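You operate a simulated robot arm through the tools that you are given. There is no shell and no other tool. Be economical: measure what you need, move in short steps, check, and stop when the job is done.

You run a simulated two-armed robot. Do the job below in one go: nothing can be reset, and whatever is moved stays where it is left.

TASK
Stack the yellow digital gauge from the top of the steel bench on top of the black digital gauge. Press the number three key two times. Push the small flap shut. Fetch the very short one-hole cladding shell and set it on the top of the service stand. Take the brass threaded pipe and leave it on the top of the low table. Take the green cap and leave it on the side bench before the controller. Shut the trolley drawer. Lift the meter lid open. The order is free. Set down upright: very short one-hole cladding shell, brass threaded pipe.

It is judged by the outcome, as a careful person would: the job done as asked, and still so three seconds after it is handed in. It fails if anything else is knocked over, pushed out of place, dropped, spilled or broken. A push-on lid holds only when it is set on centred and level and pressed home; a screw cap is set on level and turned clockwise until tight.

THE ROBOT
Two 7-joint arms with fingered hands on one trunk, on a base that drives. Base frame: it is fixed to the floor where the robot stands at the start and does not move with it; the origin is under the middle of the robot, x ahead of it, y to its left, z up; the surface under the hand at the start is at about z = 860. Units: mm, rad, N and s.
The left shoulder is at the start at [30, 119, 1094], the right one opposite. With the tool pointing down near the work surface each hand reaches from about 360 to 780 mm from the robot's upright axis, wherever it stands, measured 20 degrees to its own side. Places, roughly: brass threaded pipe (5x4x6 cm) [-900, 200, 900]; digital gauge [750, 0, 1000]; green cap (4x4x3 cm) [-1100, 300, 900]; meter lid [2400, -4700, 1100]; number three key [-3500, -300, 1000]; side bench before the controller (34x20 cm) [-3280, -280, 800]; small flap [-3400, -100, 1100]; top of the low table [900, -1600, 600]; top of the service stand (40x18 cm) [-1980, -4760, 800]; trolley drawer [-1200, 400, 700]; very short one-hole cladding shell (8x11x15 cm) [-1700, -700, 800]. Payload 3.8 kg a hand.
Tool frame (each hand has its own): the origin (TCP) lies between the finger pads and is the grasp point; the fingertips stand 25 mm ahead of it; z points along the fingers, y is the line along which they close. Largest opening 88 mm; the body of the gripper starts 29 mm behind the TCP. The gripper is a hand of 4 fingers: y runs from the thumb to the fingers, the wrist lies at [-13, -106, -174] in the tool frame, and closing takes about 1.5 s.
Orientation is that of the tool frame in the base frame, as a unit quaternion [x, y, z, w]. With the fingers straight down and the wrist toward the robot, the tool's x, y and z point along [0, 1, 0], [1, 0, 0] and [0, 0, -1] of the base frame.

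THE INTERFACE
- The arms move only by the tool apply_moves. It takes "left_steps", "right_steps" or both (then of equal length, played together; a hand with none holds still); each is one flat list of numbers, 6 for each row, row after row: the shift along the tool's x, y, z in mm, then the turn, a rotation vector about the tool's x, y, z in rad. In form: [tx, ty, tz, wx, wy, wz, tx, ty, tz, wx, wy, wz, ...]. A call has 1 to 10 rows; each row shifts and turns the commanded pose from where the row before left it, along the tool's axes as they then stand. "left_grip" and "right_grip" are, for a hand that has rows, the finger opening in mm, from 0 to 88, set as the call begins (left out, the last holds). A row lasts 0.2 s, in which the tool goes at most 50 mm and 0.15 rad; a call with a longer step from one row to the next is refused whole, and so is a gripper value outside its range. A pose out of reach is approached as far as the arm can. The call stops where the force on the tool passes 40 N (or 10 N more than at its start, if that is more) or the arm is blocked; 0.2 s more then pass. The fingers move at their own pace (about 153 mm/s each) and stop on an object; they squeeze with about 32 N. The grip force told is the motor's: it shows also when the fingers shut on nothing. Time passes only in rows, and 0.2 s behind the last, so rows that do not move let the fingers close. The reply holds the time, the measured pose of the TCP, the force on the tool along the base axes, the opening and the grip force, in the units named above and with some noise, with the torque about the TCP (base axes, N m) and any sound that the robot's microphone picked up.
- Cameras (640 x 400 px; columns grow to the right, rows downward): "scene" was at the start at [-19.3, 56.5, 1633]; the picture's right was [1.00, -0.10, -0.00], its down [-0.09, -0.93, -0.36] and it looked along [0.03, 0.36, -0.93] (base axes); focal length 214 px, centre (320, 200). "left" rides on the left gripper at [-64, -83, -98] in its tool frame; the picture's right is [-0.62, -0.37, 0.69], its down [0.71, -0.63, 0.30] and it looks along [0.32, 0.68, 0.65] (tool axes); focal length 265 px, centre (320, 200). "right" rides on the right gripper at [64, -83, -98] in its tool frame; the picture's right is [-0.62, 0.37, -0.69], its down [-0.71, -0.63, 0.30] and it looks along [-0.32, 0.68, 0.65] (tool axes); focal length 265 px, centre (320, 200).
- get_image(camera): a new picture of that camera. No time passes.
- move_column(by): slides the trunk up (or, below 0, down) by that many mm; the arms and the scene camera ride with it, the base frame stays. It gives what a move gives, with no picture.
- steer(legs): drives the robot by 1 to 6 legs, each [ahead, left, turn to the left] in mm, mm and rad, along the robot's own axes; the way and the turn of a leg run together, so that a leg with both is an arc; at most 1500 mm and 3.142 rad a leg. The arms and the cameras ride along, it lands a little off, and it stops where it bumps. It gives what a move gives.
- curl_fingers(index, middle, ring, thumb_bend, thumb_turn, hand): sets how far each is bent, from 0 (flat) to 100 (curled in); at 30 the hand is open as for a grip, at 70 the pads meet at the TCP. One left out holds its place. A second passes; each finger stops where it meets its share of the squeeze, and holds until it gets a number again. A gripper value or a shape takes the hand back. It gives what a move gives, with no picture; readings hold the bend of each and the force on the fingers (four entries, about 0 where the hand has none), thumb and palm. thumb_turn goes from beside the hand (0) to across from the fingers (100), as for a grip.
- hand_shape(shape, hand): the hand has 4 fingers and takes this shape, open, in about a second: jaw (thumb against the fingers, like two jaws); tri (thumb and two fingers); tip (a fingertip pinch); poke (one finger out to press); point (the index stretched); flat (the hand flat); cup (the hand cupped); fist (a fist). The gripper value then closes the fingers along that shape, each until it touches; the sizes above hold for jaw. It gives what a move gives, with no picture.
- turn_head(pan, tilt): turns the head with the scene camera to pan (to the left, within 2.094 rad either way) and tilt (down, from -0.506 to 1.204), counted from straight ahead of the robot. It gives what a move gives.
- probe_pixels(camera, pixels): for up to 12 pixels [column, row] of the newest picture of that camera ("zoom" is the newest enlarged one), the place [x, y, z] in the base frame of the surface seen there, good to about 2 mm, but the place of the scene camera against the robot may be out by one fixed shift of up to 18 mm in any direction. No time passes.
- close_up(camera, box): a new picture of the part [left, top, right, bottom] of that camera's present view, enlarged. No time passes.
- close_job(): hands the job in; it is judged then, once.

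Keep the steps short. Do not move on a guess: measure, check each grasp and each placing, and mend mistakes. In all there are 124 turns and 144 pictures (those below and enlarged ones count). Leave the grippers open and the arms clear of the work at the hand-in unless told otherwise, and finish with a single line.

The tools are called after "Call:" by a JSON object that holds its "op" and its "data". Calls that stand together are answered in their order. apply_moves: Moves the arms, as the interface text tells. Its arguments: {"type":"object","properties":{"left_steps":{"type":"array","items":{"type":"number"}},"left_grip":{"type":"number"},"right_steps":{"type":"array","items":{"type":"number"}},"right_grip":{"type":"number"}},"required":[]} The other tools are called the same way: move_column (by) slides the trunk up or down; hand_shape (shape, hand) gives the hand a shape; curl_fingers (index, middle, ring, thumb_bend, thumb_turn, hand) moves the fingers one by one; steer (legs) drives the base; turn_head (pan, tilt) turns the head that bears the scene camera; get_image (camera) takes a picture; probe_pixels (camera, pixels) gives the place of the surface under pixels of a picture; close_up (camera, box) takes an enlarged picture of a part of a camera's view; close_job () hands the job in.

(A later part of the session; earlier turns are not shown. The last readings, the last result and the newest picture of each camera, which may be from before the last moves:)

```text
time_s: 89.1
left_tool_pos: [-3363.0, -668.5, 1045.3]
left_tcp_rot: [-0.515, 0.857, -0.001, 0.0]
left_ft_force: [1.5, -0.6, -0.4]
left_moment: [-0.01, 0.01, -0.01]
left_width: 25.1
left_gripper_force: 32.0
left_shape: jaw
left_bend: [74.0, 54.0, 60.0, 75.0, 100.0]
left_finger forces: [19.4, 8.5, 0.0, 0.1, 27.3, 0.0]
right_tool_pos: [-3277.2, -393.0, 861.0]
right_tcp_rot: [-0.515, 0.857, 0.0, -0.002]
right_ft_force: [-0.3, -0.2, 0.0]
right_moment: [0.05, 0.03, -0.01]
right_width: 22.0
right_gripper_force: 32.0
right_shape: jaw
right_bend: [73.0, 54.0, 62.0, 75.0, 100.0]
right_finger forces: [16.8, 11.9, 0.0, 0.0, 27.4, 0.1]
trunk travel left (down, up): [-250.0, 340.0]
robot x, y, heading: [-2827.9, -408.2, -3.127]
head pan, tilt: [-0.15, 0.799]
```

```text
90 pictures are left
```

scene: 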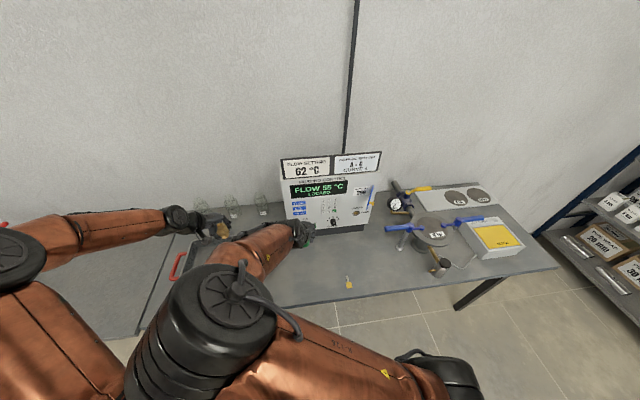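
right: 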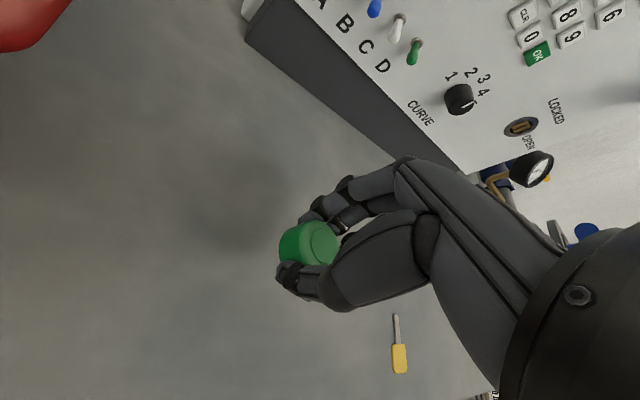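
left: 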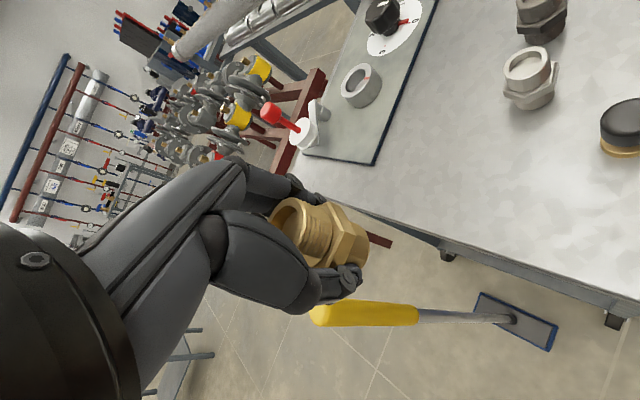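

Call:
{"op": "probe_pixels", "data": {"camera": "right", "pixels": [[282, 250], [318, 240], [300, 230], [326, 255], [281, 243], [290, 230]]}}

Call:
{"op": "apply_moves", "data": {"right_steps": [0, 0, 12, 0, 0, 0, 0, 0, 8, 0, 0, 0, 0, 0, 5, 0, 0, 0, 0, 0, 0, 0, 0, 0]}}

```text
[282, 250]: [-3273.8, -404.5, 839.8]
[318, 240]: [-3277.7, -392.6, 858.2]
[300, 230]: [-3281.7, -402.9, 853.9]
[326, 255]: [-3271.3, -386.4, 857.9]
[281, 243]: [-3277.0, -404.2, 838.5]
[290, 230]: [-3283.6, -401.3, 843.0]
```

```text
time_s: 90.1
left_tool_pos: [-3362.7, -667.5, 1045.6]
left_tcp_rot: [-0.514, 0.858, 0.0, 0.001]
left_ft_force: [0.4, 0.1, -0.8]
left_moment: [0.02, -0.01, -0.02]
left_width: 25.2
left_gripper_force: 31.6
left_shape: jaw
left_bend: [74.0, 54.0, 60.0, 75.0, 100.0]
left_finger forces: [19.4, 8.6, 0.1, 0.0, 27.3, 0.1]
right_tool_pos: [-3277.7, -392.9, 836.2]
right_tcp_rot: [-0.516, 0.856, 0.0, -0.002]
right_ft_force: [-0.2, -0.5, -0.4]
right_moment: [0.02, 0.0, -0.01]
right_width: 22.3
right_gripper_force: 32.4
right_shape: jaw
right_bend: [73.0, 54.0, 62.0, 75.0, 100.0]
right_finger forces: [16.8, 12.0, 0.1, 0.0, 27.3, 0.0]
trunk travel left (down, up): [-250.0, 340.0]
robot x, y, heading: [-2823.2, -406.7, -3.136]
head pan, tilt: [-0.15, 0.799]
```

Call:
{"op": "apply_moves", "data": {"right_steps": [0, 0, 4, 0, 0, 0, 0, 0, 2, 0, 0, 0, 0, 0, 1, 0, 0, 0, 0, 0, 0, 0, 0, 0]}}

```text
time_s: 91.1
left_tool_pos: [-3363.4, -669.0, 1045.2]
left_tcp_rot: [-0.514, 0.858, 0.001, 0.0]
left_ft_force: [-0.2, -0.7, -1.0]
left_moment: [0.0, -0.05, 0.02]
left_width: 25.5
left_gripper_force: 32.2
left_shape: jaw
left_bend: [74.0, 54.0, 60.0, 75.0, 100.0]
left_finger forces: [19.3, 8.6, 0.0, 0.0, 27.4, 0.0]
right_tool_pos: [-3276.6, -393.2, 830.0]
right_tcp_rot: [-0.516, 0.857, 0.0, -0.001]
right_ft_force: [0.6, 0.6, -0.2]
right_moment: [-0.03, 0.0, -0.02]
right_width: 21.9
right_gripper_force: 32.5
right_shape: jaw
right_bend: [73.0, 54.0, 62.0, 75.0, 100.0]
right_finger forces: [16.9, 12.0, 0.0, 0.0, 27.4, 0.0]
trunk travel left (down, up): [-250.0, 340.0]
robot x, y, heading: [-2824.0, -404.3, -3.133]
head pan, tilt: [-0.15, 0.799]
```

Call:
{"op": "apply_moves", "data": {"right_steps": [0, 0, 1.3, 0, 0, 0, 0, 0, 0, 0, 0, 0]}}

Call:
{"op": "close_up", "data": {"camera": "right", "box": [250, 190, 370, 310]}}

```text
time_s: 91.7
left_tool_pos: [-3363.0, -668.5, 1045.0]
left_tcp_rot: [-0.515, 0.857, -0.001, -0.001]
left_ft_force: [-0.5, 0.3, -0.3]
left_moment: [0.0, 0.0, 0.01]
left_width: 25.1
left_gripper_force: 32.1
left_shape: jaw
left_bend: [74.0, 54.0, 60.0, 75.0, 100.0]
left_finger forces: [19.4, 8.5, 0.1, 0.1, 27.4, 0.0]
right_tool_pos: [-3276.4, -392.7, 828.2]
right_tcp_rot: [-0.516, 0.857, -0.001, -0.001]
right_ft_force: [-0.9, 0.3, -0.7]
right_moment: [-0.01, -0.01, -0.02]
right_width: 22.2
right_gripper_force: 31.9
right_shape: jaw
right_bend: [73.0, 54.0, 62.0, 75.0, 100.0]
right_finger forces: [16.8, 11.9, 0.0, 0.1, 27.4, 0.0]
trunk travel left (down, up): [-250.0, 340.0]
robot x, y, heading: [-2823.6, -407.5, -3.133]
head pan, tilt: [-0.15, 0.799]
```

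```text
3.33 times, centred on (310, 250) of right
```

zoom: 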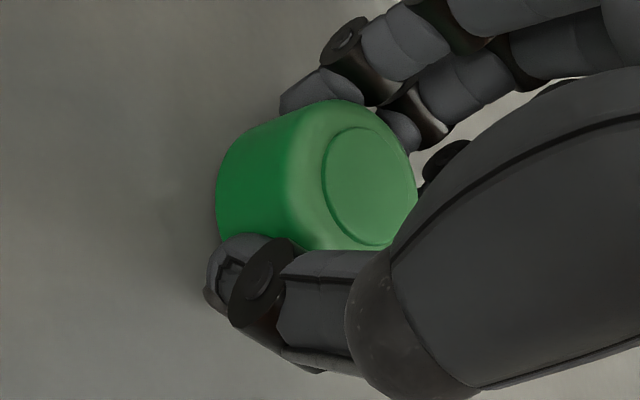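

Not yet touching; a couple more mm.

Call:
{"op": "apply_moves", "data": {"right_steps": [0, 0, 1, 0, 0, 0, 0, 0, 1, 0, 0, 0, 0, 0, 1, 0, 0, 0, 0, 0, 0, 0, 0, 0]}}

```text
time_s: 92.7
left_tool_pos: [-3363.1, -669.0, 1046.2]
left_tcp_rot: [-0.514, 0.858, 0.0, 0.0]
left_ft_force: [-0.3, -0.3, -0.9]
left_moment: [0.01, -0.02, 0.0]
left_width: 25.4
left_gripper_force: 31.5
left_shape: jaw
left_bend: [74.0, 54.0, 60.0, 75.0, 100.0]
left_finger forces: [19.4, 8.5, 0.0, 0.1, 27.4, 0.1]
right_tool_pos: [-3277.7, -394.6, 826.6]
right_tcp_rot: [-0.515, 0.857, 0.002, -0.002]
right_ft_force: [0.8, 0.5, 9.5]
right_moment: [0.03, 0.06, -0.02]
right_width: 22.8
right_gripper_force: 32.3
right_shape: jaw
right_bend: [74.0, 54.0, 62.0, 75.0, 100.0]
right_finger forces: [17.8, 13.7, 0.0, 0.0, 29.1, 0.0]
trunk travel left (down, up): [-250.0, 340.0]
robot x, y, heading: [-2822.3, -402.9, -3.13]
head pan, tilt: [-0.15, 0.799]
```

Contact 9.5 N. Open, rise, and look.

Call:
{"op": "apply_moves", "data": {"right_steps": [0, 0, -0.8, 0, 0, 0, 0, 0, 0, 0, 0, 0, 0, 0, 0, 0, 0, 0, 0, 0, 0, 0, 0, 0, 0, 0, -30, 0, 0, 0, 0, 0, -40, 0, 0, 0, 0, 0, -45, 0, 0, 0, 0, 0, -45, 0, 0, 0, 0, 0, -45, 0, 0, 0, 0, 0, 0, 0, 0, 0], "right_grip": 75}}

Call:
{"op": "get_image", "data": {"camera": "right"}}

Call:
{"op": "close_up", "data": {"camera": "right", "box": [340, 80, 480, 190]}}

```text
time_s: 94.9
left_tool_pos: [-3363.5, -668.2, 1044.1]
left_tcp_rot: [-0.514, 0.858, 0.0, 0.001]
left_ft_force: [0.7, 0.1, -1.7]
left_moment: [0.0, -0.02, 0.0]
left_width: 25.3
left_gripper_force: 32.4
left_shape: jaw
left_bend: [74.0, 54.0, 60.0, 75.0, 100.0]
left_finger forces: [19.4, 8.6, 0.0, 0.0, 27.3, 0.0]
right_tool_pos: [-3276.1, -392.6, 1031.0]
right_tcp_rot: [-0.516, 0.857, 0.001, 0.0]
right_ft_force: [1.1, 0.8, -0.2]
right_moment: [-0.03, 0.01, 0.03]
right_width: 74.6
right_gripper_force: 0.0
right_shape: jaw
right_bend: [28.0, 33.0, 31.0, 43.0, 99.0]
right_finger forces: [0.1, 0.0, 0.0, 0.0, 0.0, 0.0]
trunk travel left (down, up): [-250.0, 340.0]
robot x, y, heading: [-2822.4, -407.3, -3.131]
head pan, tilt: [-0.15, 0.799]
```

```text
88 pictures are left
```

right: 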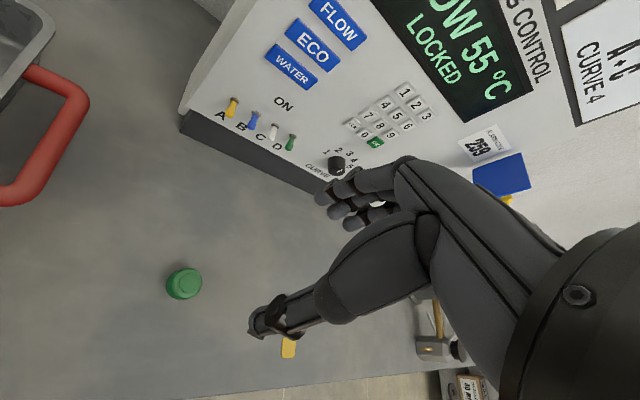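

```text
3.64 times, centred on (410, 135) of right
```

zoom: 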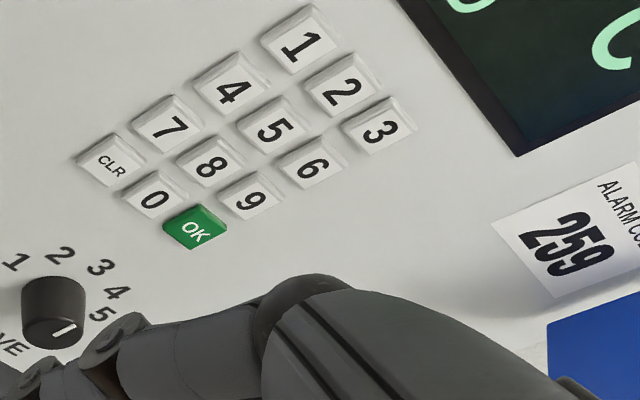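

Call:
{"op": "probe_pixels", "data": {"camera": "zoom", "pixels": [[379, 128], [300, 46], [312, 168], [344, 90], [273, 130], [440, 160], [380, 200], [410, 125], [350, 125], [570, 350], [230, 240], [550, 330]]}}

Call:
{"op": "probe_pixels", "data": {"camera": "right", "pixels": [[500, 175], [478, 170], [525, 155], [480, 190], [528, 185], [505, 200], [485, 145], [185, 283], [440, 160]]}}

Call:
{"op": "close_up", "data": {"camera": "scene", "box": [260, 140, 420, 260]}}

Call:
{"op": "hand_shape", "data": {"hand": "right", "shape": "poke"}}

Call:
{"op": "get_image", "data": {"camera": "right"}}

```text
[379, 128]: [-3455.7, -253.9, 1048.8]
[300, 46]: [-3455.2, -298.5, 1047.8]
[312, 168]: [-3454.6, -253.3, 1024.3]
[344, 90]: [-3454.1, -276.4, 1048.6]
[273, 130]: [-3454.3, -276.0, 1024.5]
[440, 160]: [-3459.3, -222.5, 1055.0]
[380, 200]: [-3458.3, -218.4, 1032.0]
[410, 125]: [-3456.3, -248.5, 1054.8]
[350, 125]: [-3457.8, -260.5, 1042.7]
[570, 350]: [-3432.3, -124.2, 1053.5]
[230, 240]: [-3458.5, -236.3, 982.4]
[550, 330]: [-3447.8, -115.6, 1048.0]
```

```text
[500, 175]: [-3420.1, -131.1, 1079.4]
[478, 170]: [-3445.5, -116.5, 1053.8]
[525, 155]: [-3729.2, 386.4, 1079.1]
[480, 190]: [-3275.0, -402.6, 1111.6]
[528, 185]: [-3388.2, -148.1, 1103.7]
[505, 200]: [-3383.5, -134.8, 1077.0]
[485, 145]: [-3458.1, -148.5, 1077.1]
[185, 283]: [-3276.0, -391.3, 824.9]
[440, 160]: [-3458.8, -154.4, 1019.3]
```

```text
3.33 times, centred on (340, 200) of scene
```

zoom: 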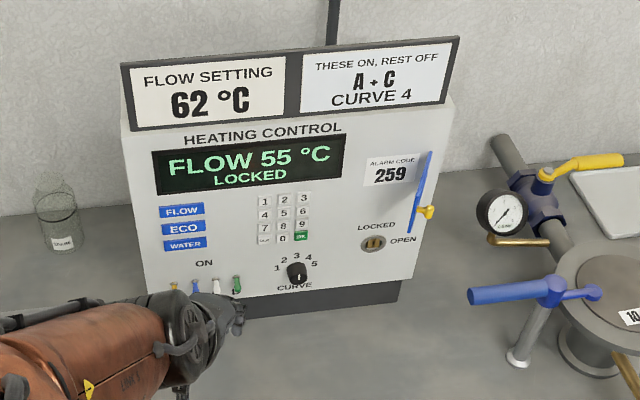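

```text
time_s: 95.8
left_tool_pos: [-3362.6, -667.7, 1045.0]
left_tcp_rot: [-0.514, 0.858, 0.0, -0.001]
left_ft_force: [-1.4, 0.5, -1.1]
left_moment: [0.02, -0.02, -0.02]
left_width: 25.4
left_gripper_force: 32.1
left_shape: jaw
left_bend: [74.0, 54.0, 60.0, 75.0, 100.0]
left_finger forces: [19.4, 8.5, 0.0, 0.0, 27.5, 0.0]
right_tool_pos: [-3277.3, -393.1, 1031.0]
right_tcp_rot: [-0.516, 0.856, 0.001, 0.0]
right_ft_force: [0.0, -0.1, 0.2]
right_moment: [0.03, 0.03, 0.04]
right_width: 0.0
right_gripper_force: 0.1
right_shape: poke
right_bend: [70.0, 70.0, 99.0, 100.0, 100.0]
right_finger forces: [0.1, 0.0, 0.0, 0.1, 0.1, 0.1]
trunk travel left (down, up): [-250.0, 340.0]
robot x, y, heading: [-2822.8, -405.7, -3.136]
head pan, tilt: [-0.15, 0.799]
```

```text
85 pictures are left
```

right: 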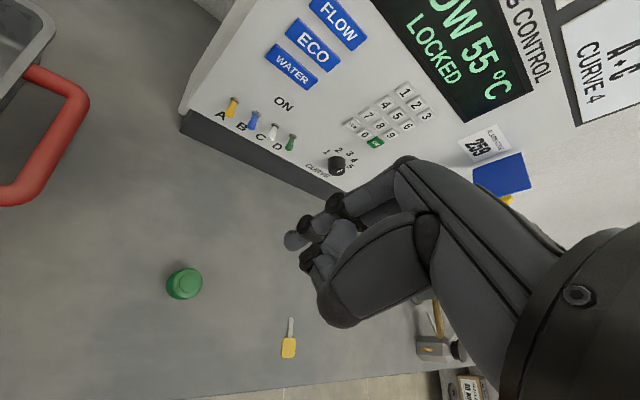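

The poke shape shows index and middle both half out; I curl all but the index and measure its tip.

Call:
{"op": "curl_fingers", "data": {"hand": "right", "index": 60, "middle": 100, "ring": 100, "thumb_bend": 100, "thumb_turn": 0}}

Call:
{"op": "close_up", "data": {"camera": "right", "box": [220, 150, 420, 350]}}

```text
time_s: 96.8
left_tool_pos: [-3362.5, -669.1, 1044.4]
left_tcp_rot: [-0.515, 0.857, 0.0, 0.0]
left_ft_force: [0.1, -0.7, -1.7]
left_moment: [-0.02, -0.01, -0.03]
left_width: 25.0
left_gripper_force: 32.2
left_shape: jaw
left_bend: [74.0, 54.0, 60.0, 75.0, 100.0]
left_finger forces: [19.4, 8.5, 0.0, 0.0, 27.4, 0.0]
right_tool_pos: [-3276.7, -394.0, 1030.8]
right_tcp_rot: [-0.516, 0.857, 0.001, -0.001]
right_ft_force: [-0.4, -0.5, -0.1]
right_moment: [0.03, 0.03, 0.06]
right_width: 46.2
right_gripper_force: 0.1
right_shape: fingers
right_bend: [60.0, 100.0, 100.0, 100.0, 0.0]
right_finger forces: [0.0, 0.0, 0.0, 0.0, 0.0, 0.0]
trunk travel left (down, up): [-250.0, 340.0]
robot x, y, heading: [-2821.9, -408.0, -3.135]
head pan, tilt: [-0.15, 0.799]
```

```text
2.00 times, centred on (320, 250) of right
```

zoom: 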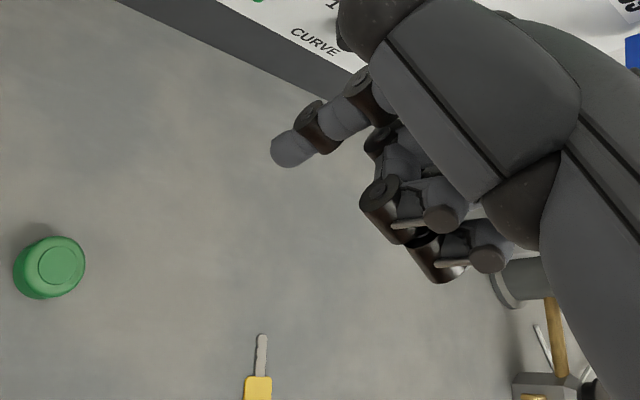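

Call:
{"op": "probe_pixels", "data": {"camera": "zoom", "pixels": [[280, 150], [290, 142], [295, 158], [315, 130], [345, 115], [380, 185], [440, 245]]}}

```text
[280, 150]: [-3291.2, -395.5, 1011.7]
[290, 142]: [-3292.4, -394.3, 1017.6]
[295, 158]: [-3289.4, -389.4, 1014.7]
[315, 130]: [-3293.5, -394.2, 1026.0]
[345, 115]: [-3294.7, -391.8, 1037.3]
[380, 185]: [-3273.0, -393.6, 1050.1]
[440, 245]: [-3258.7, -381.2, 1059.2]
```

Index tip sits ≈ (8,16,25) in tool axes. Key 3 at (-3455,-253,1049). I straighten the yaw, shift to y≈-245, then tilt the finger forward.

Call:
{"op": "apply_moves", "data": {"right_steps": [0, 0, 0, 0, 0, -0.122, 0, 0, 0, 0, 0, -0.122, 0, 0, 0, 0, 0, -0.122, 0, 0, 0, 0, 0, -0.122, -37, 0, 0, 0, 0, 0, -37, 0, 0, 0, 0, 0, -37, 0, 0, 0, 0, 0, -37, 0, 0, 0, 0, 0, 0, 0, 0, 0, 0, 0]}}

Call:
{"op": "apply_moves", "data": {"right_steps": [0, 0, 0, -0.15, 0, 0, 0, 0, 0, -0.15, 0, 0, 0, 0, 0, -0.15, 0, 0, 0, 0, 0, -0.15, 0, 0, 0, 0, 0, -0.15, 0, 0, 0, 0, 0, -0.15, 0, 0, 0, 0, 0, -0.15, 0, 0, 0, 0, 0, -0.15, 0, 0, 0, 0, 0, 0, 0, 0]}}

Call:
{"op": "get_image", "data": {"camera": "right"}}

Call:
{"op": "get_image", "data": {"camera": "scene"}}

```text
time_s: 98.8
left_tool_pos: [-3362.8, -669.6, 1045.2]
left_tcp_rot: [-0.514, 0.858, 0.0, 0.0]
left_ft_force: [-0.3, -0.5, -1.1]
left_moment: [-0.04, -0.02, 0.02]
left_width: 25.2
left_gripper_force: 31.8
left_shape: jaw
left_bend: [74.0, 54.0, 60.0, 75.0, 100.0]
left_finger forces: [19.3, 8.4, 0.0, 0.0, 27.4, 0.0]
right_tool_pos: [-3276.3, -245.7, 1032.0]
right_tcp_rot: [0.708, -0.706, -0.001, 0.0]
right_ft_force: [0.2, 0.2, 0.1]
right_moment: [0.02, 0.0, 0.0]
right_width: 46.2
right_gripper_force: 0.0
right_shape: fingers
right_bend: [60.0, 100.0, 100.0, 100.0, 0.0]
right_finger forces: [0.1, 0.1, 0.0, 0.1, 0.0, 0.1]
trunk travel left (down, up): [-250.0, 340.0]
robot x, y, heading: [-2826.8, -407.9, -3.131]
head pan, tilt: [-0.15, 0.799]
```

```text
time_s: 100.8
left_tool_pos: [-3362.1, -667.7, 1044.8]
left_tcp_rot: [-0.514, 0.858, 0.0, 0.0]
left_ft_force: [0.6, -0.2, -1.1]
left_moment: [-0.01, -0.04, 0.02]
left_width: 25.1
left_gripper_force: 32.1
left_shape: jaw
left_bend: [74.0, 54.0, 60.0, 75.0, 100.0]
left_finger forces: [19.5, 8.7, 0.0, 0.0, 27.3, 0.0]
right_tool_pos: [-3277.1, -246.7, 1030.9]
right_tcp_rot: [-0.583, 0.583, 0.401, -0.4]
right_ft_force: [-0.2, -0.1, -0.2]
right_moment: [0.01, -0.01, -0.01]
right_width: 46.3
right_gripper_force: 0.0
right_shape: fingers
right_bend: [60.0, 100.0, 100.0, 100.0, 0.0]
right_finger forces: [0.1, 0.0, 0.0, 0.0, 0.1, 0.1]
trunk travel left (down, up): [-250.0, 340.0]
robot x, y, heading: [-2825.5, -405.5, -3.135]
head pan, tilt: [-0.15, 0.799]
```

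```text
83 pictures are left
```

right: 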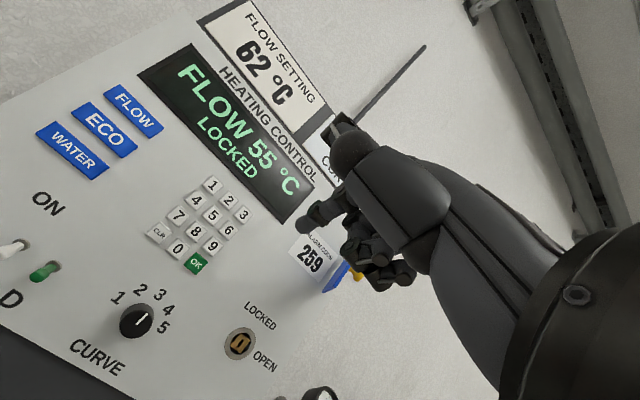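

```text
82 pictures are left
```

scene: 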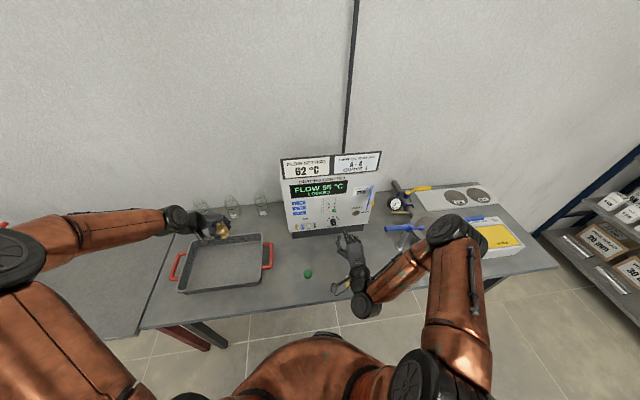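

Call:
{"op": "close_up", "data": {"camera": "right", "box": [190, 160, 390, 300]}}

Call:
{"op": "probe_pixels", "data": {"camera": "right", "pixels": [[242, 214], [227, 198], [302, 226], [306, 220], [306, 232], [312, 226], [320, 212]]}}

```text
2.86 times, centred on (290, 230) of right
```

zoom: 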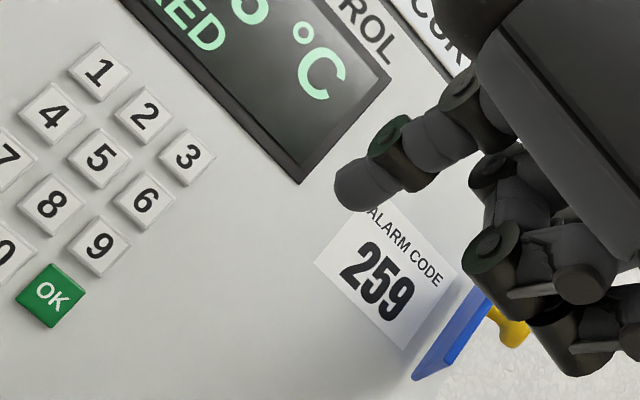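

```text
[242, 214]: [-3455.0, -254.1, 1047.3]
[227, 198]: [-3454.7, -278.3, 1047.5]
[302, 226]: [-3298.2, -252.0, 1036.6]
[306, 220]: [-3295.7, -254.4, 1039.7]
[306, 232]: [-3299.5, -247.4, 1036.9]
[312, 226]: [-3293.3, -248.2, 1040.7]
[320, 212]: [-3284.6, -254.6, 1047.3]
```

Call:
{"op": "apply_moves", "data": {"right_steps": [1.2, 14.6, 33.2, 0, 0, 0, 1.2, 14.6, 33.2, 0, 0, 0, 1.2, 14.6, 33.2, 0, 0, 0, 1.4, 11, 24.5, 0, 0, 0, 0, 0, 0, 0, 0, 0]}}

Call:
{"op": "close_up", "data": {"camera": "right", "box": [190, 140, 390, 300]}}

```text
time_s: 102.0
left_tool_pos: [-3362.2, -668.2, 1045.3]
left_tcp_rot: [-0.514, 0.858, 0.0, 0.001]
left_ft_force: [0.5, -0.1, -1.5]
left_moment: [0.02, 0.0, 0.0]
left_width: 25.4
left_gripper_force: 31.7
left_shape: jaw
left_bend: [74.0, 54.0, 60.0, 75.0, 100.0]
left_finger forces: [19.3, 8.7, 0.0, 0.0, 27.4, 0.1]
right_tool_pos: [-3412.6, -249.9, 1037.1]
right_tcp_rot: [0.584, -0.583, -0.399, 0.4]
right_ft_force: [1.0, 0.0, 0.1]
right_moment: [0.0, 0.02, -0.04]
right_width: 46.4
right_gripper_force: 0.1
right_shape: fingers
right_bend: [60.0, 100.0, 100.0, 100.0, 0.0]
right_finger forces: [0.0, 0.1, 0.0, 0.0, 0.0, 0.0]
trunk travel left (down, up): [-250.0, 340.0]
robot x, y, heading: [-2822.1, -408.9, -3.127]
head pan, tilt: [-0.15, 0.799]
```

```text
2.50 times, centred on (290, 220) of right
```

zoom: 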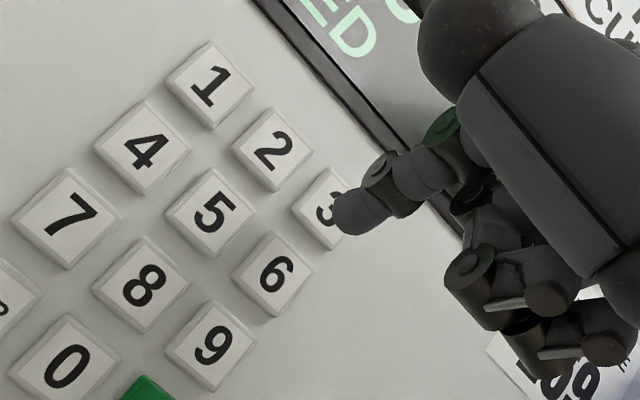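

Call:
{"op": "probe_pixels", "data": {"camera": "zoom", "pixels": [[338, 205], [340, 225], [345, 195], [352, 212], [365, 205], [325, 180], [315, 210], [330, 238], [300, 205]]}}

```text
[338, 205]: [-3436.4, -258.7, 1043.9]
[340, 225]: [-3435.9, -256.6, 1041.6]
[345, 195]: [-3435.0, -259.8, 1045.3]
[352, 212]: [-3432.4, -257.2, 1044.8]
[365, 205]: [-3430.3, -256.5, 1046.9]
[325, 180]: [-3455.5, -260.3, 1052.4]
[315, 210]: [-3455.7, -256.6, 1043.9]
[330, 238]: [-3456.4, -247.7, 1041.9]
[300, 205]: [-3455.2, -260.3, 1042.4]
```

Tip is aligned with key 3, gap ≈ 17 mm. Approach 14 mm, then press in small steps.

Call:
{"op": "apply_moves", "data": {"right_steps": [0, 2.9, 7.5, 0, 0, 0, 0, 2.2, 5.6, 0, 0, 0, 0, 0.7, 1.9, 0, 0, 0, 0, 0.7, 1.9, 0, 0, 0, 0, 0.7, 1.9, 0, 0, 0]}}

Call:
{"op": "close_up", "data": {"camera": "right", "box": [190, 140, 390, 300]}}

```text
time_s: 103.2
left_tool_pos: [-3361.0, -667.8, 1046.2]
left_tcp_rot: [-0.515, 0.857, 0.001, -0.001]
left_ft_force: [0.0, -0.7, -1.7]
left_moment: [0.02, -0.01, 0.01]
left_width: 25.3
left_gripper_force: 31.9
left_shape: jaw
left_bend: [74.0, 54.0, 60.0, 75.0, 100.0]
left_finger forces: [19.4, 8.6, 0.1, 0.1, 27.4, 0.0]
right_tool_pos: [-3431.0, -249.9, 1038.5]
right_tcp_rot: [0.584, -0.583, -0.4, 0.4]
right_ft_force: [15.9, -0.8, 4.8]
right_moment: [-0.05, 0.22, 0.12]
right_width: 47.5
right_gripper_force: 7.9
right_shape: fingers
right_bend: [64.0, 100.0, 100.0, 100.0, 0.0]
right_finger forces: [15.9, 0.0, 0.0, 0.0, 0.0, 0.0]
trunk travel left (down, up): [-250.0, 340.0]
robot x, y, heading: [-2827.2, -403.3, -3.136]
head pan, tilt: [-0.15, 0.799]
heard: click
```

```text
2.50 times, centred on (290, 220) of right
```

zoom: 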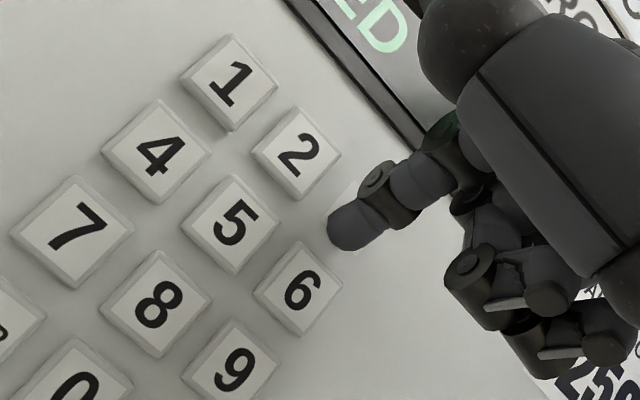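

One click heard. Back off 12 mm and check the display.

Call:
{"op": "apply_moves", "data": {"right_steps": [0, -2.2, -5.6, 0, 0, 0, 0, -2.2, -5.6, 0, 0, 0, 0, 0, 0, 0, 0, 0]}}

Call:
{"op": "close_up", "data": {"camera": "scene", "box": [260, 140, 420, 260]}}

```text
time_s: 104.0
left_tool_pos: [-3363.2, -668.3, 1044.8]
left_tcp_rot: [-0.514, 0.858, 0.0, 0.0]
left_ft_force: [-0.1, -0.2, -1.8]
left_moment: [0.0, 0.0, 0.0]
left_width: 25.2
left_gripper_force: 32.1
left_shape: jaw
left_bend: [74.0, 54.0, 60.0, 75.0, 100.0]
left_finger forces: [19.4, 8.5, 0.0, 0.0, 27.4, 0.1]
right_tool_pos: [-3421.1, -250.6, 1037.6]
right_tcp_rot: [0.584, -0.584, -0.399, 0.399]
right_ft_force: [-1.3, 0.5, 0.3]
right_moment: [0.0, 0.04, -0.02]
right_width: 46.3
right_gripper_force: 0.1
right_shape: fingers
right_bend: [60.0, 100.0, 100.0, 100.0, 0.0]
right_finger forces: [0.0, 0.0, 0.0, 0.1, 0.0, 0.0]
trunk travel left (down, up): [-250.0, 340.0]
robot x, y, heading: [-2827.1, -406.2, -3.127]
head pan, tilt: [-0.15, 0.799]
```

```text
3.33 times, centred on (340, 200) of scene
```

zoom: 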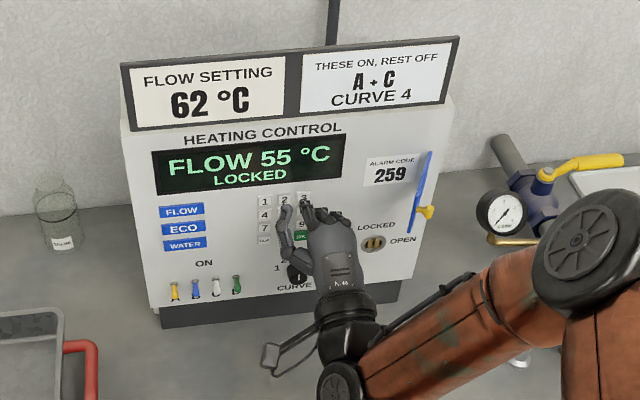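

Index (only finger loaded, 15.9 N) made one click. Press the second time, then withdraw.

Call:
{"op": "apply_moves", "data": {"right_steps": [0, 2.2, 5.6, 0, 0, 0, 0, 0.7, 1.9, 0, 0, 0, 0, 0.7, 1.9, 0, 0, 0, 0, 0.7, 1.9, 0, 0, 0]}}

Call:
{"op": "apply_moves", "data": {"right_steps": [0, -3.6, -9.3, 0, 0, 0, 0, -3.6, -9.3, 0, 0, 0, 0, -10.9, -28, 0, 0, 0, 0, -14.5, -37, 0, 0, 0]}}

Call:
{"op": "get_image", "data": {"camera": "right"}}

```text
time_s: 105.0
left_tool_pos: [-3360.7, -667.9, 1046.2]
left_tcp_rot: [-0.514, 0.858, 0.0, 0.0]
left_ft_force: [1.0, 0.0, -0.9]
left_moment: [-0.01, 0.0, -0.04]
left_width: 25.1
left_gripper_force: 31.9
left_shape: jaw
left_bend: [74.0, 54.0, 60.0, 75.0, 100.0]
left_finger forces: [19.4, 8.7, 0.0, 0.0, 27.4, 0.1]
right_tool_pos: [-3430.4, -251.1, 1039.1]
right_tcp_rot: [-0.582, 0.583, 0.401, -0.401]
right_ft_force: [15.3, -0.8, 4.8]
right_moment: [0.0, 0.23, 0.15]
right_width: 47.4
right_gripper_force: 8.4
right_shape: fingers
right_bend: [64.0, 100.0, 100.0, 100.0, 0.0]
right_finger forces: [15.9, 0.0, 0.0, 0.0, 0.0, 0.0]
trunk travel left (down, up): [-250.0, 340.0]
robot x, y, heading: [-2824.4, -407.3, -3.13]
head pan, tilt: [-0.15, 0.799]
heard: click
```

```text
time_s: 106.0
left_tool_pos: [-3362.5, -668.9, 1045.6]
left_tcp_rot: [-0.515, 0.857, 0.0, 0.0]
left_ft_force: [0.8, 0.1, -0.6]
left_moment: [0.0, -0.01, -0.01]
left_width: 25.1
left_gripper_force: 32.0
left_shape: jaw
left_bend: [74.0, 54.0, 60.0, 75.0, 100.0]
left_finger forces: [19.4, 8.6, 0.0, 0.1, 27.4, 0.1]
right_tool_pos: [-3341.5, -249.9, 1038.2]
right_tcp_rot: [-0.583, 0.583, 0.4, -0.4]
right_ft_force: [0.6, -1.2, 0.1]
right_moment: [0.01, 0.0, 0.02]
right_width: 46.3
right_gripper_force: 0.0
right_shape: fingers
right_bend: [60.0, 100.0, 100.0, 100.0, 0.0]
right_finger forces: [0.0, 0.0, 0.0, 0.0, 0.0, 0.0]
trunk travel left (down, up): [-250.0, 340.0]
robot x, y, heading: [-2824.7, -402.1, -3.134]
head pan, tilt: [-0.15, 0.799]
```

```text
77 pictures are left
```

right: 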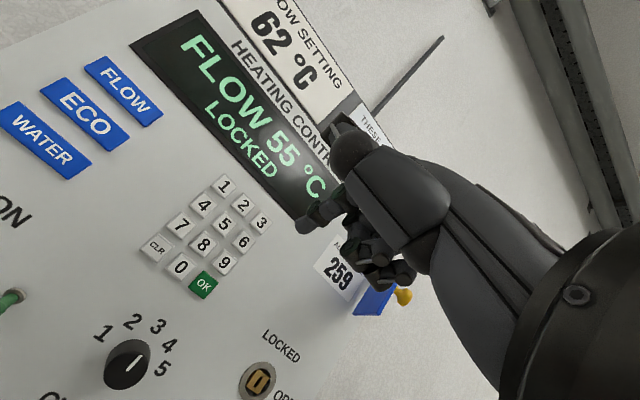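

Two clicks done. Now the flap; I measure it more exactly.

Call:
{"op": "close_up", "data": {"camera": "scene", "box": [340, 160, 400, 220]}}

Call:
{"op": "probe_pixels", "data": {"camera": "right", "pixels": [[372, 298], [358, 312], [380, 312], [390, 295], [403, 296], [345, 318], [318, 345], [350, 300]]}}

```text
6.67 times, centred on (370, 190) of scene
```

zoom: 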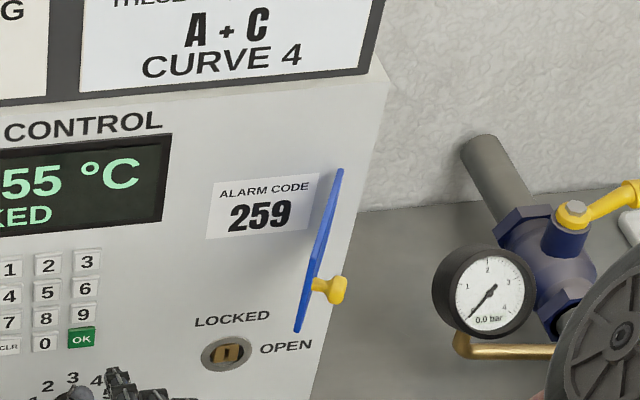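

```text
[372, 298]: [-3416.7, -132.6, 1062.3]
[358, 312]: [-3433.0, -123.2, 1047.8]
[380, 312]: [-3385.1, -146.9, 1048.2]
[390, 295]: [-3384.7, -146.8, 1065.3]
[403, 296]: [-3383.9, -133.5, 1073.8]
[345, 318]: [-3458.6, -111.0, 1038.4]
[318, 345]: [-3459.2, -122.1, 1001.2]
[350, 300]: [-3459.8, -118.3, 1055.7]
```

Call:
{"op": "apply_moves", "data": {"right_steps": [0, -16.3, -41.9, 0, 0, 0, 0, 44.7, -17.4, 0, 0, 0, -40, 0, 0, 0, 0, 0, -40, 0, 0, 0, 0, 0, -40, 0, 0, 0, 0, 0, -41, 0, 0, 0, 0, 0, 0, 17.4, 44.7, 0, 0, 0, 0, 17.4, 44.7, 0, 0, 0, 0, 0, 0, 0, 0, 0]}}

Call:
{"op": "get_image", "data": {"camera": "right"}}

Call:
{"op": "close_up", "data": {"camera": "scene", "box": [300, 140, 420, 240]}}

```text
time_s: 108.0
left_tool_pos: [-3362.5, -667.4, 1045.6]
left_tcp_rot: [-0.515, 0.857, 0.001, 0.0]
left_ft_force: [-0.2, -0.5, -0.5]
left_moment: [0.02, 0.02, -0.05]
left_width: 25.5
left_gripper_force: 32.0
left_shape: jaw
left_bend: [74.0, 54.0, 60.0, 75.0, 100.0]
left_finger forces: [19.4, 8.6, 0.0, 0.1, 27.5, 0.1]
right_tool_pos: [-3394.4, -89.8, 1086.2]
right_tcp_rot: [0.583, -0.583, -0.4, 0.401]
right_ft_force: [1.1, 0.7, -0.7]
right_moment: [0.01, -0.02, -0.01]
right_width: 46.5
right_gripper_force: 0.1
right_shape: fingers
right_bend: [60.0, 100.0, 100.0, 100.0, 0.0]
right_finger forces: [0.0, 0.0, 0.0, 0.0, 0.0, 0.1]
trunk travel left (down, up): [-250.0, 340.0]
robot x, y, heading: [-2823.0, -404.9, -3.131]
head pan, tilt: [-0.15, 0.799]
```

```text
75 pictures are left
```

right: 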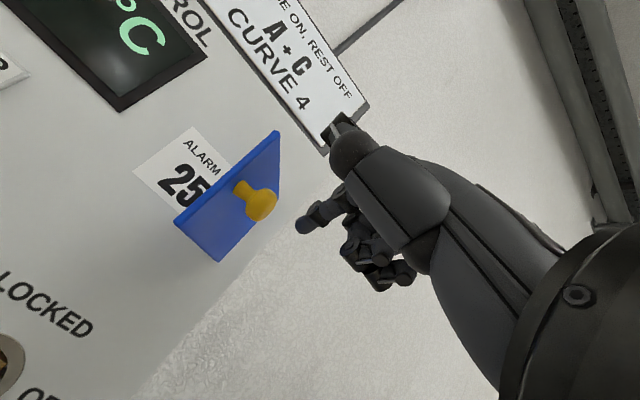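

```text
4.00 times, centred on (360, 190) of scene
```

zoom: 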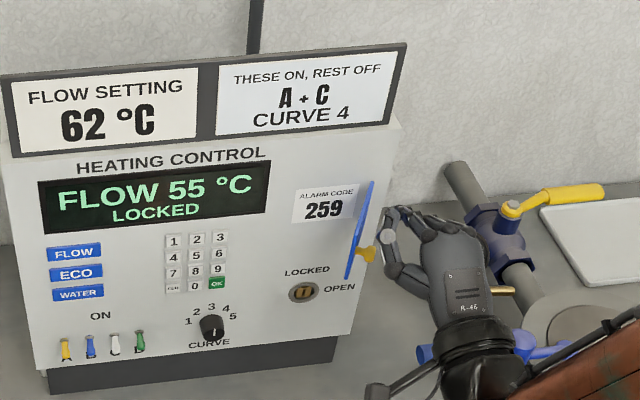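

The thumb sticks out on the flap side; I tuck it across the palm first.

Call:
{"op": "curl_fingers", "data": {"hand": "right", "index": 60, "middle": 100, "ring": 100, "thumb_bend": 100, "thumb_turn": 100}}

Call:
{"op": "get_image", "data": {"camera": "right"}}

Call:
{"op": "close_up", "data": {"camera": "scene", "box": [300, 140, 420, 240]}}

```text
time_s: 109.0
left_tool_pos: [-3363.4, -667.9, 1045.9]
left_tcp_rot: [-0.514, 0.858, 0.0, 0.0]
left_ft_force: [-0.3, 0.0, -1.4]
left_moment: [0.0, 0.01, 0.0]
left_width: 25.1
left_gripper_force: 31.8
left_shape: jaw
left_bend: [74.0, 54.0, 60.0, 75.0, 100.0]
left_finger forces: [19.4, 8.5, 0.0, 0.0, 27.4, 0.0]
right_tool_pos: [-3393.6, -89.0, 1086.1]
right_tcp_rot: [-0.582, 0.583, 0.401, -0.4]
right_ft_force: [0.0, -0.7, 0.8]
right_moment: [0.0, 0.0, -0.03]
right_width: 21.9
right_gripper_force: 0.0
right_shape: fingers
right_bend: [59.0, 100.0, 100.0, 99.0, 97.0]
right_finger forces: [0.1, 0.0, 0.1, 0.0, 0.1, 0.1]
trunk travel left (down, up): [-250.0, 340.0]
robot x, y, heading: [-2821.8, -407.6, -3.132]
head pan, tilt: [-0.15, 0.799]
```

```text
73 pictures are left
```

right: 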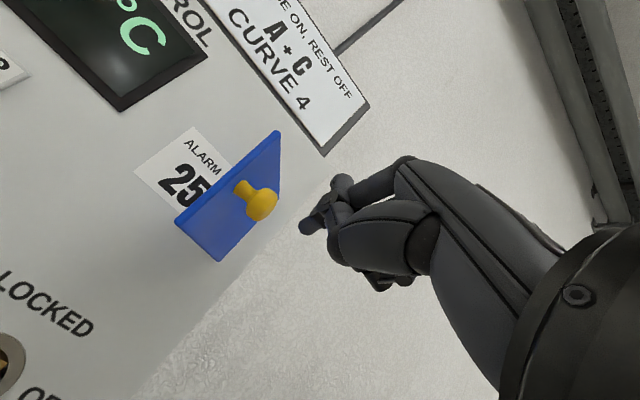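

```text
4.00 times, centred on (360, 190) of scene
```

zoom: 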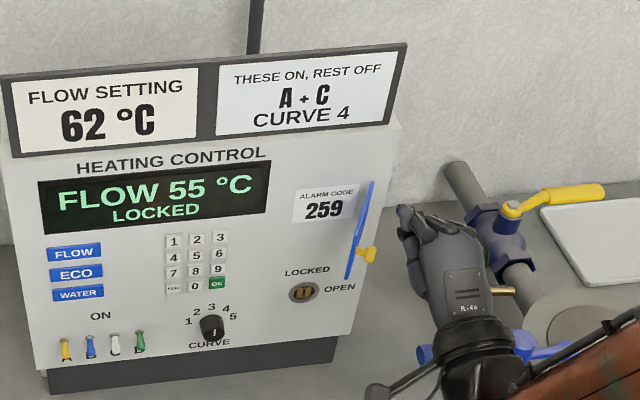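

Call:
{"op": "probe_pixels", "data": {"camera": "right", "pixels": [[273, 137], [276, 190], [220, 257], [180, 220], [230, 220], [262, 207], [310, 222], [342, 183], [325, 205]]}}

```text
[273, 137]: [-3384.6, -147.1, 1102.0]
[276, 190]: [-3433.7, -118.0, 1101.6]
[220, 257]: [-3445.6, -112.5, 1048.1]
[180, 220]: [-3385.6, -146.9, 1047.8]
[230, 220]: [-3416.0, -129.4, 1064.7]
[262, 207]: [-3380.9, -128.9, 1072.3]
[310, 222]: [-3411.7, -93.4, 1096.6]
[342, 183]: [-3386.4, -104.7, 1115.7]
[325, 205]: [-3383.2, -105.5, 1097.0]
```

Call:
{"op": "apply_moves", "data": {"right_steps": [15.3, -3.8, -1.5, 0, 0, 0, 15.3, -3.8, -1.5, 0, 0, 0, 8, 1.8, 4.6, 0, 0, 0, 8, 1.8, 4.7, 0, 0, 0, 11, 4.9, 12.6, 0, 0, 0, 5, 4.3, 11.2, 0, 0, 0, 0, 0, 0, 0, 0, 0]}}

Call:
{"op": "get_image", "data": {"camera": "right"}}

```text
time_s: 110.6
left_tool_pos: [-3362.1, -666.6, 1046.5]
left_tcp_rot: [-0.515, 0.857, 0.001, 0.0]
left_ft_force: [-0.1, -0.1, -0.4]
left_moment: [0.0, 0.01, 0.02]
left_width: 25.5
left_gripper_force: 31.8
left_shape: jaw
left_bend: [74.0, 54.0, 60.0, 75.0, 100.0]
left_finger forces: [19.4, 8.6, 0.0, 0.0, 27.3, 0.0]
right_tool_pos: [-3423.1, -150.8, 1079.7]
right_tcp_rot: [-0.583, 0.583, 0.4, -0.4]
right_ft_force: [8.5, 0.8, 1.4]
right_moment: [0.0, 0.11, 0.01]
right_width: 22.3
right_gripper_force: 4.3
right_shape: fingers
right_bend: [61.0, 100.0, 100.0, 99.0, 97.0]
right_finger forces: [7.7, 0.0, 0.0, 0.1, 0.2, 0.0]
trunk travel left (down, up): [-250.0, 340.0]
robot x, y, heading: [-2822.4, -402.8, -3.133]
head pan, tilt: [-0.15, 0.799]
```

```text
71 pictures are left
```

right: 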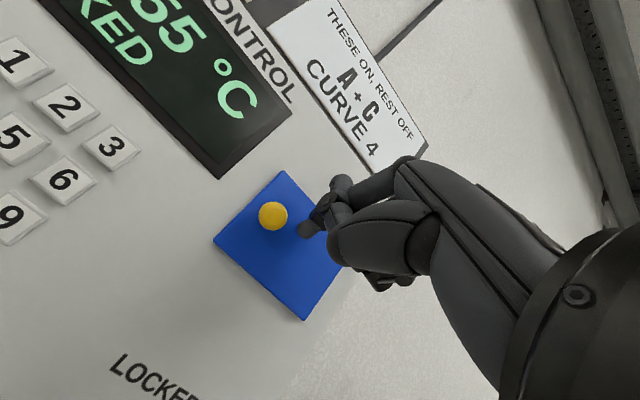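

Flap nearly flat, 8.5 N. Press a bit further and probe.

Call:
{"op": "apply_moves", "data": {"right_steps": [2, 1.1, 2.8, 0, 0, 0, 0, 1.1, 2.8, 0, 0, 0, 0, 0.7, 1.9, 0, 0, 0]}}

Call:
{"op": "get_image", "data": {"camera": "right"}}

Call:
{"op": "probe_pixels", "data": {"camera": "right", "pixels": [[285, 180], [222, 240], [300, 312], [250, 260], [200, 260]]}}

```text
time_s: 111.4
left_tool_pos: [-3359.3, -667.4, 1048.6]
left_tcp_rot: [-0.514, 0.858, 0.001, -0.002]
left_ft_force: [0.1, -0.2, -0.7]
left_moment: [-0.02, -0.03, 0.02]
left_width: 25.3
left_gripper_force: 32.0
left_shape: jaw
left_bend: [74.0, 54.0, 60.0, 75.0, 100.0]
left_finger forces: [19.5, 8.5, 0.0, 0.1, 27.4, 0.0]
right_tool_pos: [-3427.4, -151.8, 1082.4]
right_tcp_rot: [-0.582, 0.583, 0.401, -0.401]
right_ft_force: [24.8, 1.3, 7.2]
right_moment: [-0.05, 0.19, 0.16]
right_width: 22.5
right_gripper_force: 13.3
right_shape: fingers
right_bend: [71.0, 100.0, 100.0, 99.0, 97.0]
right_finger forces: [25.8, 0.1, 0.1, 0.1, 0.1, 0.0]
trunk travel left (down, up): [-250.0, 340.0]
robot x, y, heading: [-2825.7, -406.3, -3.134]
head pan, tilt: [-0.15, 0.799]
```

```text
70 pictures are left
```

right: 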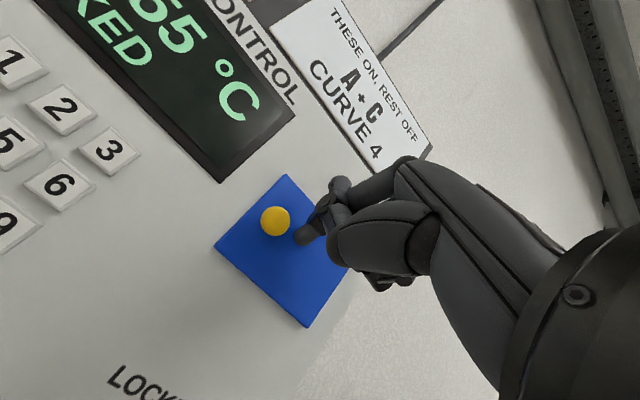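

```text
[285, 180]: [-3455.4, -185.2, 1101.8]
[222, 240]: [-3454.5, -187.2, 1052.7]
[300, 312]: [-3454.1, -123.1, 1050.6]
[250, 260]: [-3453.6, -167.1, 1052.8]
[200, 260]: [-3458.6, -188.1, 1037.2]
```

Flap shut (flat on the panel). Withdraw and turn the hand down.

Call:
{"op": "apply_moves", "data": {"right_steps": [0, -14.5, -37, 0, 0, 0, 0, -16.3, -42, 0, 0, 0, 0, 0, 0, 0.15, 0, 0, 0, 0, 0, 0.15, 0, 0, 0, 0, 0, 0.15, 0, 0, 0, 0, 0, 0.15, 0, 0, 0, 0, 0, 0.15, 0, 0, 0, 0, 0, 0.15, 0, 0, 0, 0, 0, 0.15, 0, 0, 0, 0, 0, 0.15, 0, 0]}}

Call:
{"op": "turn_head", "data": {"pan": 0.0, "tilt": 0.7}}

Call:
{"op": "get_image", "data": {"camera": "scene"}}

Call:
{"op": "turn_head", "data": {"pan": 2.09, "tilt": 0.6}}

Call:
{"op": "get_image", "data": {"camera": "scene"}}

```text
time_s: 113.6
left_tool_pos: [-3363.9, -668.2, 1045.8]
left_tcp_rot: [-0.514, 0.858, 0.001, 0.001]
left_ft_force: [-0.5, -0.2, -1.7]
left_moment: [0.01, -0.03, 0.03]
left_width: 25.2
left_gripper_force: 31.9
left_shape: jaw
left_bend: [74.0, 54.0, 60.0, 75.0, 100.0]
left_finger forces: [19.4, 8.5, 0.0, 0.1, 27.4, 0.0]
right_tool_pos: [-3345.8, -154.6, 1079.3]
right_tcp_rot: [0.707, -0.707, 0.0, 0.001]
right_ft_force: [-0.4, -0.4, 1.0]
right_moment: [-0.02, 0.02, -0.01]
right_width: 21.7
right_gripper_force: 0.1
right_shape: fingers
right_bend: [59.0, 100.0, 100.0, 99.0, 97.0]
right_finger forces: [0.1, 0.0, 0.0, 0.0, 0.1, 0.0]
trunk travel left (down, up): [-250.0, 340.0]
robot x, y, heading: [-2825.8, -408.5, -3.134]
head pan, tilt: [-0.15, 0.799]
```

```text
time_s: 114.3
left_tool_pos: [-3363.4, -668.1, 1045.3]
left_tcp_rot: [-0.514, 0.858, -0.001, 0.0]
left_ft_force: [0.6, -0.5, -0.6]
left_moment: [0.03, -0.01, -0.02]
left_width: 25.2
left_gripper_force: 31.9
left_shape: jaw
left_bend: [74.0, 54.0, 60.0, 75.0, 100.0]
left_finger forces: [19.5, 8.7, 0.0, 0.0, 27.4, 0.0]
right_tool_pos: [-3347.5, -153.0, 1079.3]
right_tcp_rot: [0.707, -0.707, -0.002, 0.002]
right_ft_force: [-0.7, -1.2, 0.4]
right_moment: [-0.03, 0.01, 0.03]
right_width: 21.8
right_gripper_force: 0.0
right_shape: fingers
right_bend: [59.0, 100.0, 100.0, 99.0, 97.0]
right_finger forces: [0.1, 0.0, 0.0, 0.0, 0.1, 0.0]
trunk travel left (down, up): [-250.0, 340.0]
robot x, y, heading: [-2823.5, -404.7, -3.13]
head pan, tilt: [0.0, 0.7]
```

```text
69 pictures are left
```

scene: 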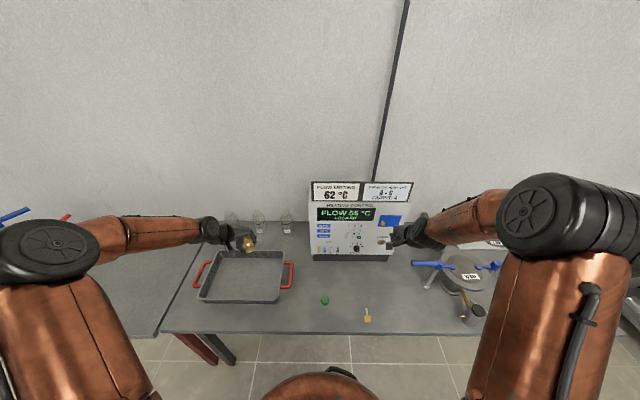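

```text
time_s: 116.3
left_tool_pos: [-3363.1, -667.9, 1046.5]
left_tcp_rot: [-0.514, 0.858, 0.001, 0.0]
left_ft_force: [-0.6, -0.5, -0.9]
left_moment: [0.03, 0.01, -0.04]
left_width: 25.2
left_gripper_force: 31.9
left_shape: jaw
left_bend: [74.0, 54.0, 60.0, 75.0, 100.0]
left_finger forces: [19.5, 8.7, 0.0, 0.0, 27.4, 0.1]
right_tool_pos: [-3346.2, -155.4, 1078.7]
right_tcp_rot: [0.707, -0.707, -0.002, 0.001]
right_ft_force: [0.1, 0.5, 0.0]
right_moment: [0.01, -0.01, 0.0]
right_width: 21.4
right_gripper_force: 0.1
right_shape: fingers
right_bend: [59.0, 100.0, 100.0, 99.0, 97.0]
right_finger forces: [0.0, 0.0, 0.1, 0.1, 0.1, 0.1]
trunk travel left (down, up): [-250.0, 340.0]
robot x, y, heading: [-2822.3, -406.7, -3.133]
head pan, tilt: [2.089, 0.6]
```

```text
68 pictures are left
```

scene: 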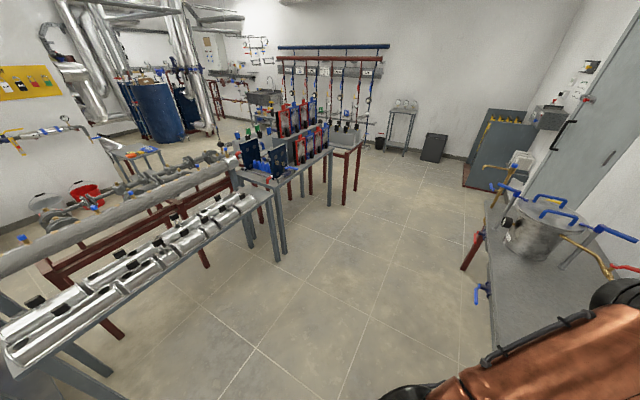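

Call:
{"op": "close_up", "data": {"camera": "scene", "box": [0, 180, 270, 380]}}

Call:
{"op": "probe_pixels", "data": {"camera": "zoom", "pixels": [[60, 320], [150, 260], [300, 210], [420, 130], [500, 100], [560, 60], [20, 385], [580, 80]]}}

Call:
{"op": "probe_pixels", "data": {"camera": "scene", "pixels": [[404, 108], [410, 145], [345, 200], [285, 255], [270, 165], [470, 265], [430, 150]]}}

```text
2.00 times, centred on (135, 280) of scene
```

zoom: 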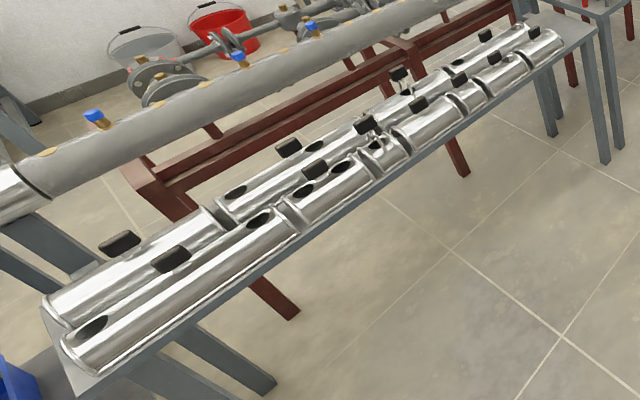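

```text
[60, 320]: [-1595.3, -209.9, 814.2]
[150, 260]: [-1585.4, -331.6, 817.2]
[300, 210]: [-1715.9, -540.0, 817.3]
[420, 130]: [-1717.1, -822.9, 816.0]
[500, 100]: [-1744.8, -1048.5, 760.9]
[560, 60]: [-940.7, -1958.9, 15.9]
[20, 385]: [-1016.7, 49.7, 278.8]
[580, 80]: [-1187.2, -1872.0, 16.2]
```

```text
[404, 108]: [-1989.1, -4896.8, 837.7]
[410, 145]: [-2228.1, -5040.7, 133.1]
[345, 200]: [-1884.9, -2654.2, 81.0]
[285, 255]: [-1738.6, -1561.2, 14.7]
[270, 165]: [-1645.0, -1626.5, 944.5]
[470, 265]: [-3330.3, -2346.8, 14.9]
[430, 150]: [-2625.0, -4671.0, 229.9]
```

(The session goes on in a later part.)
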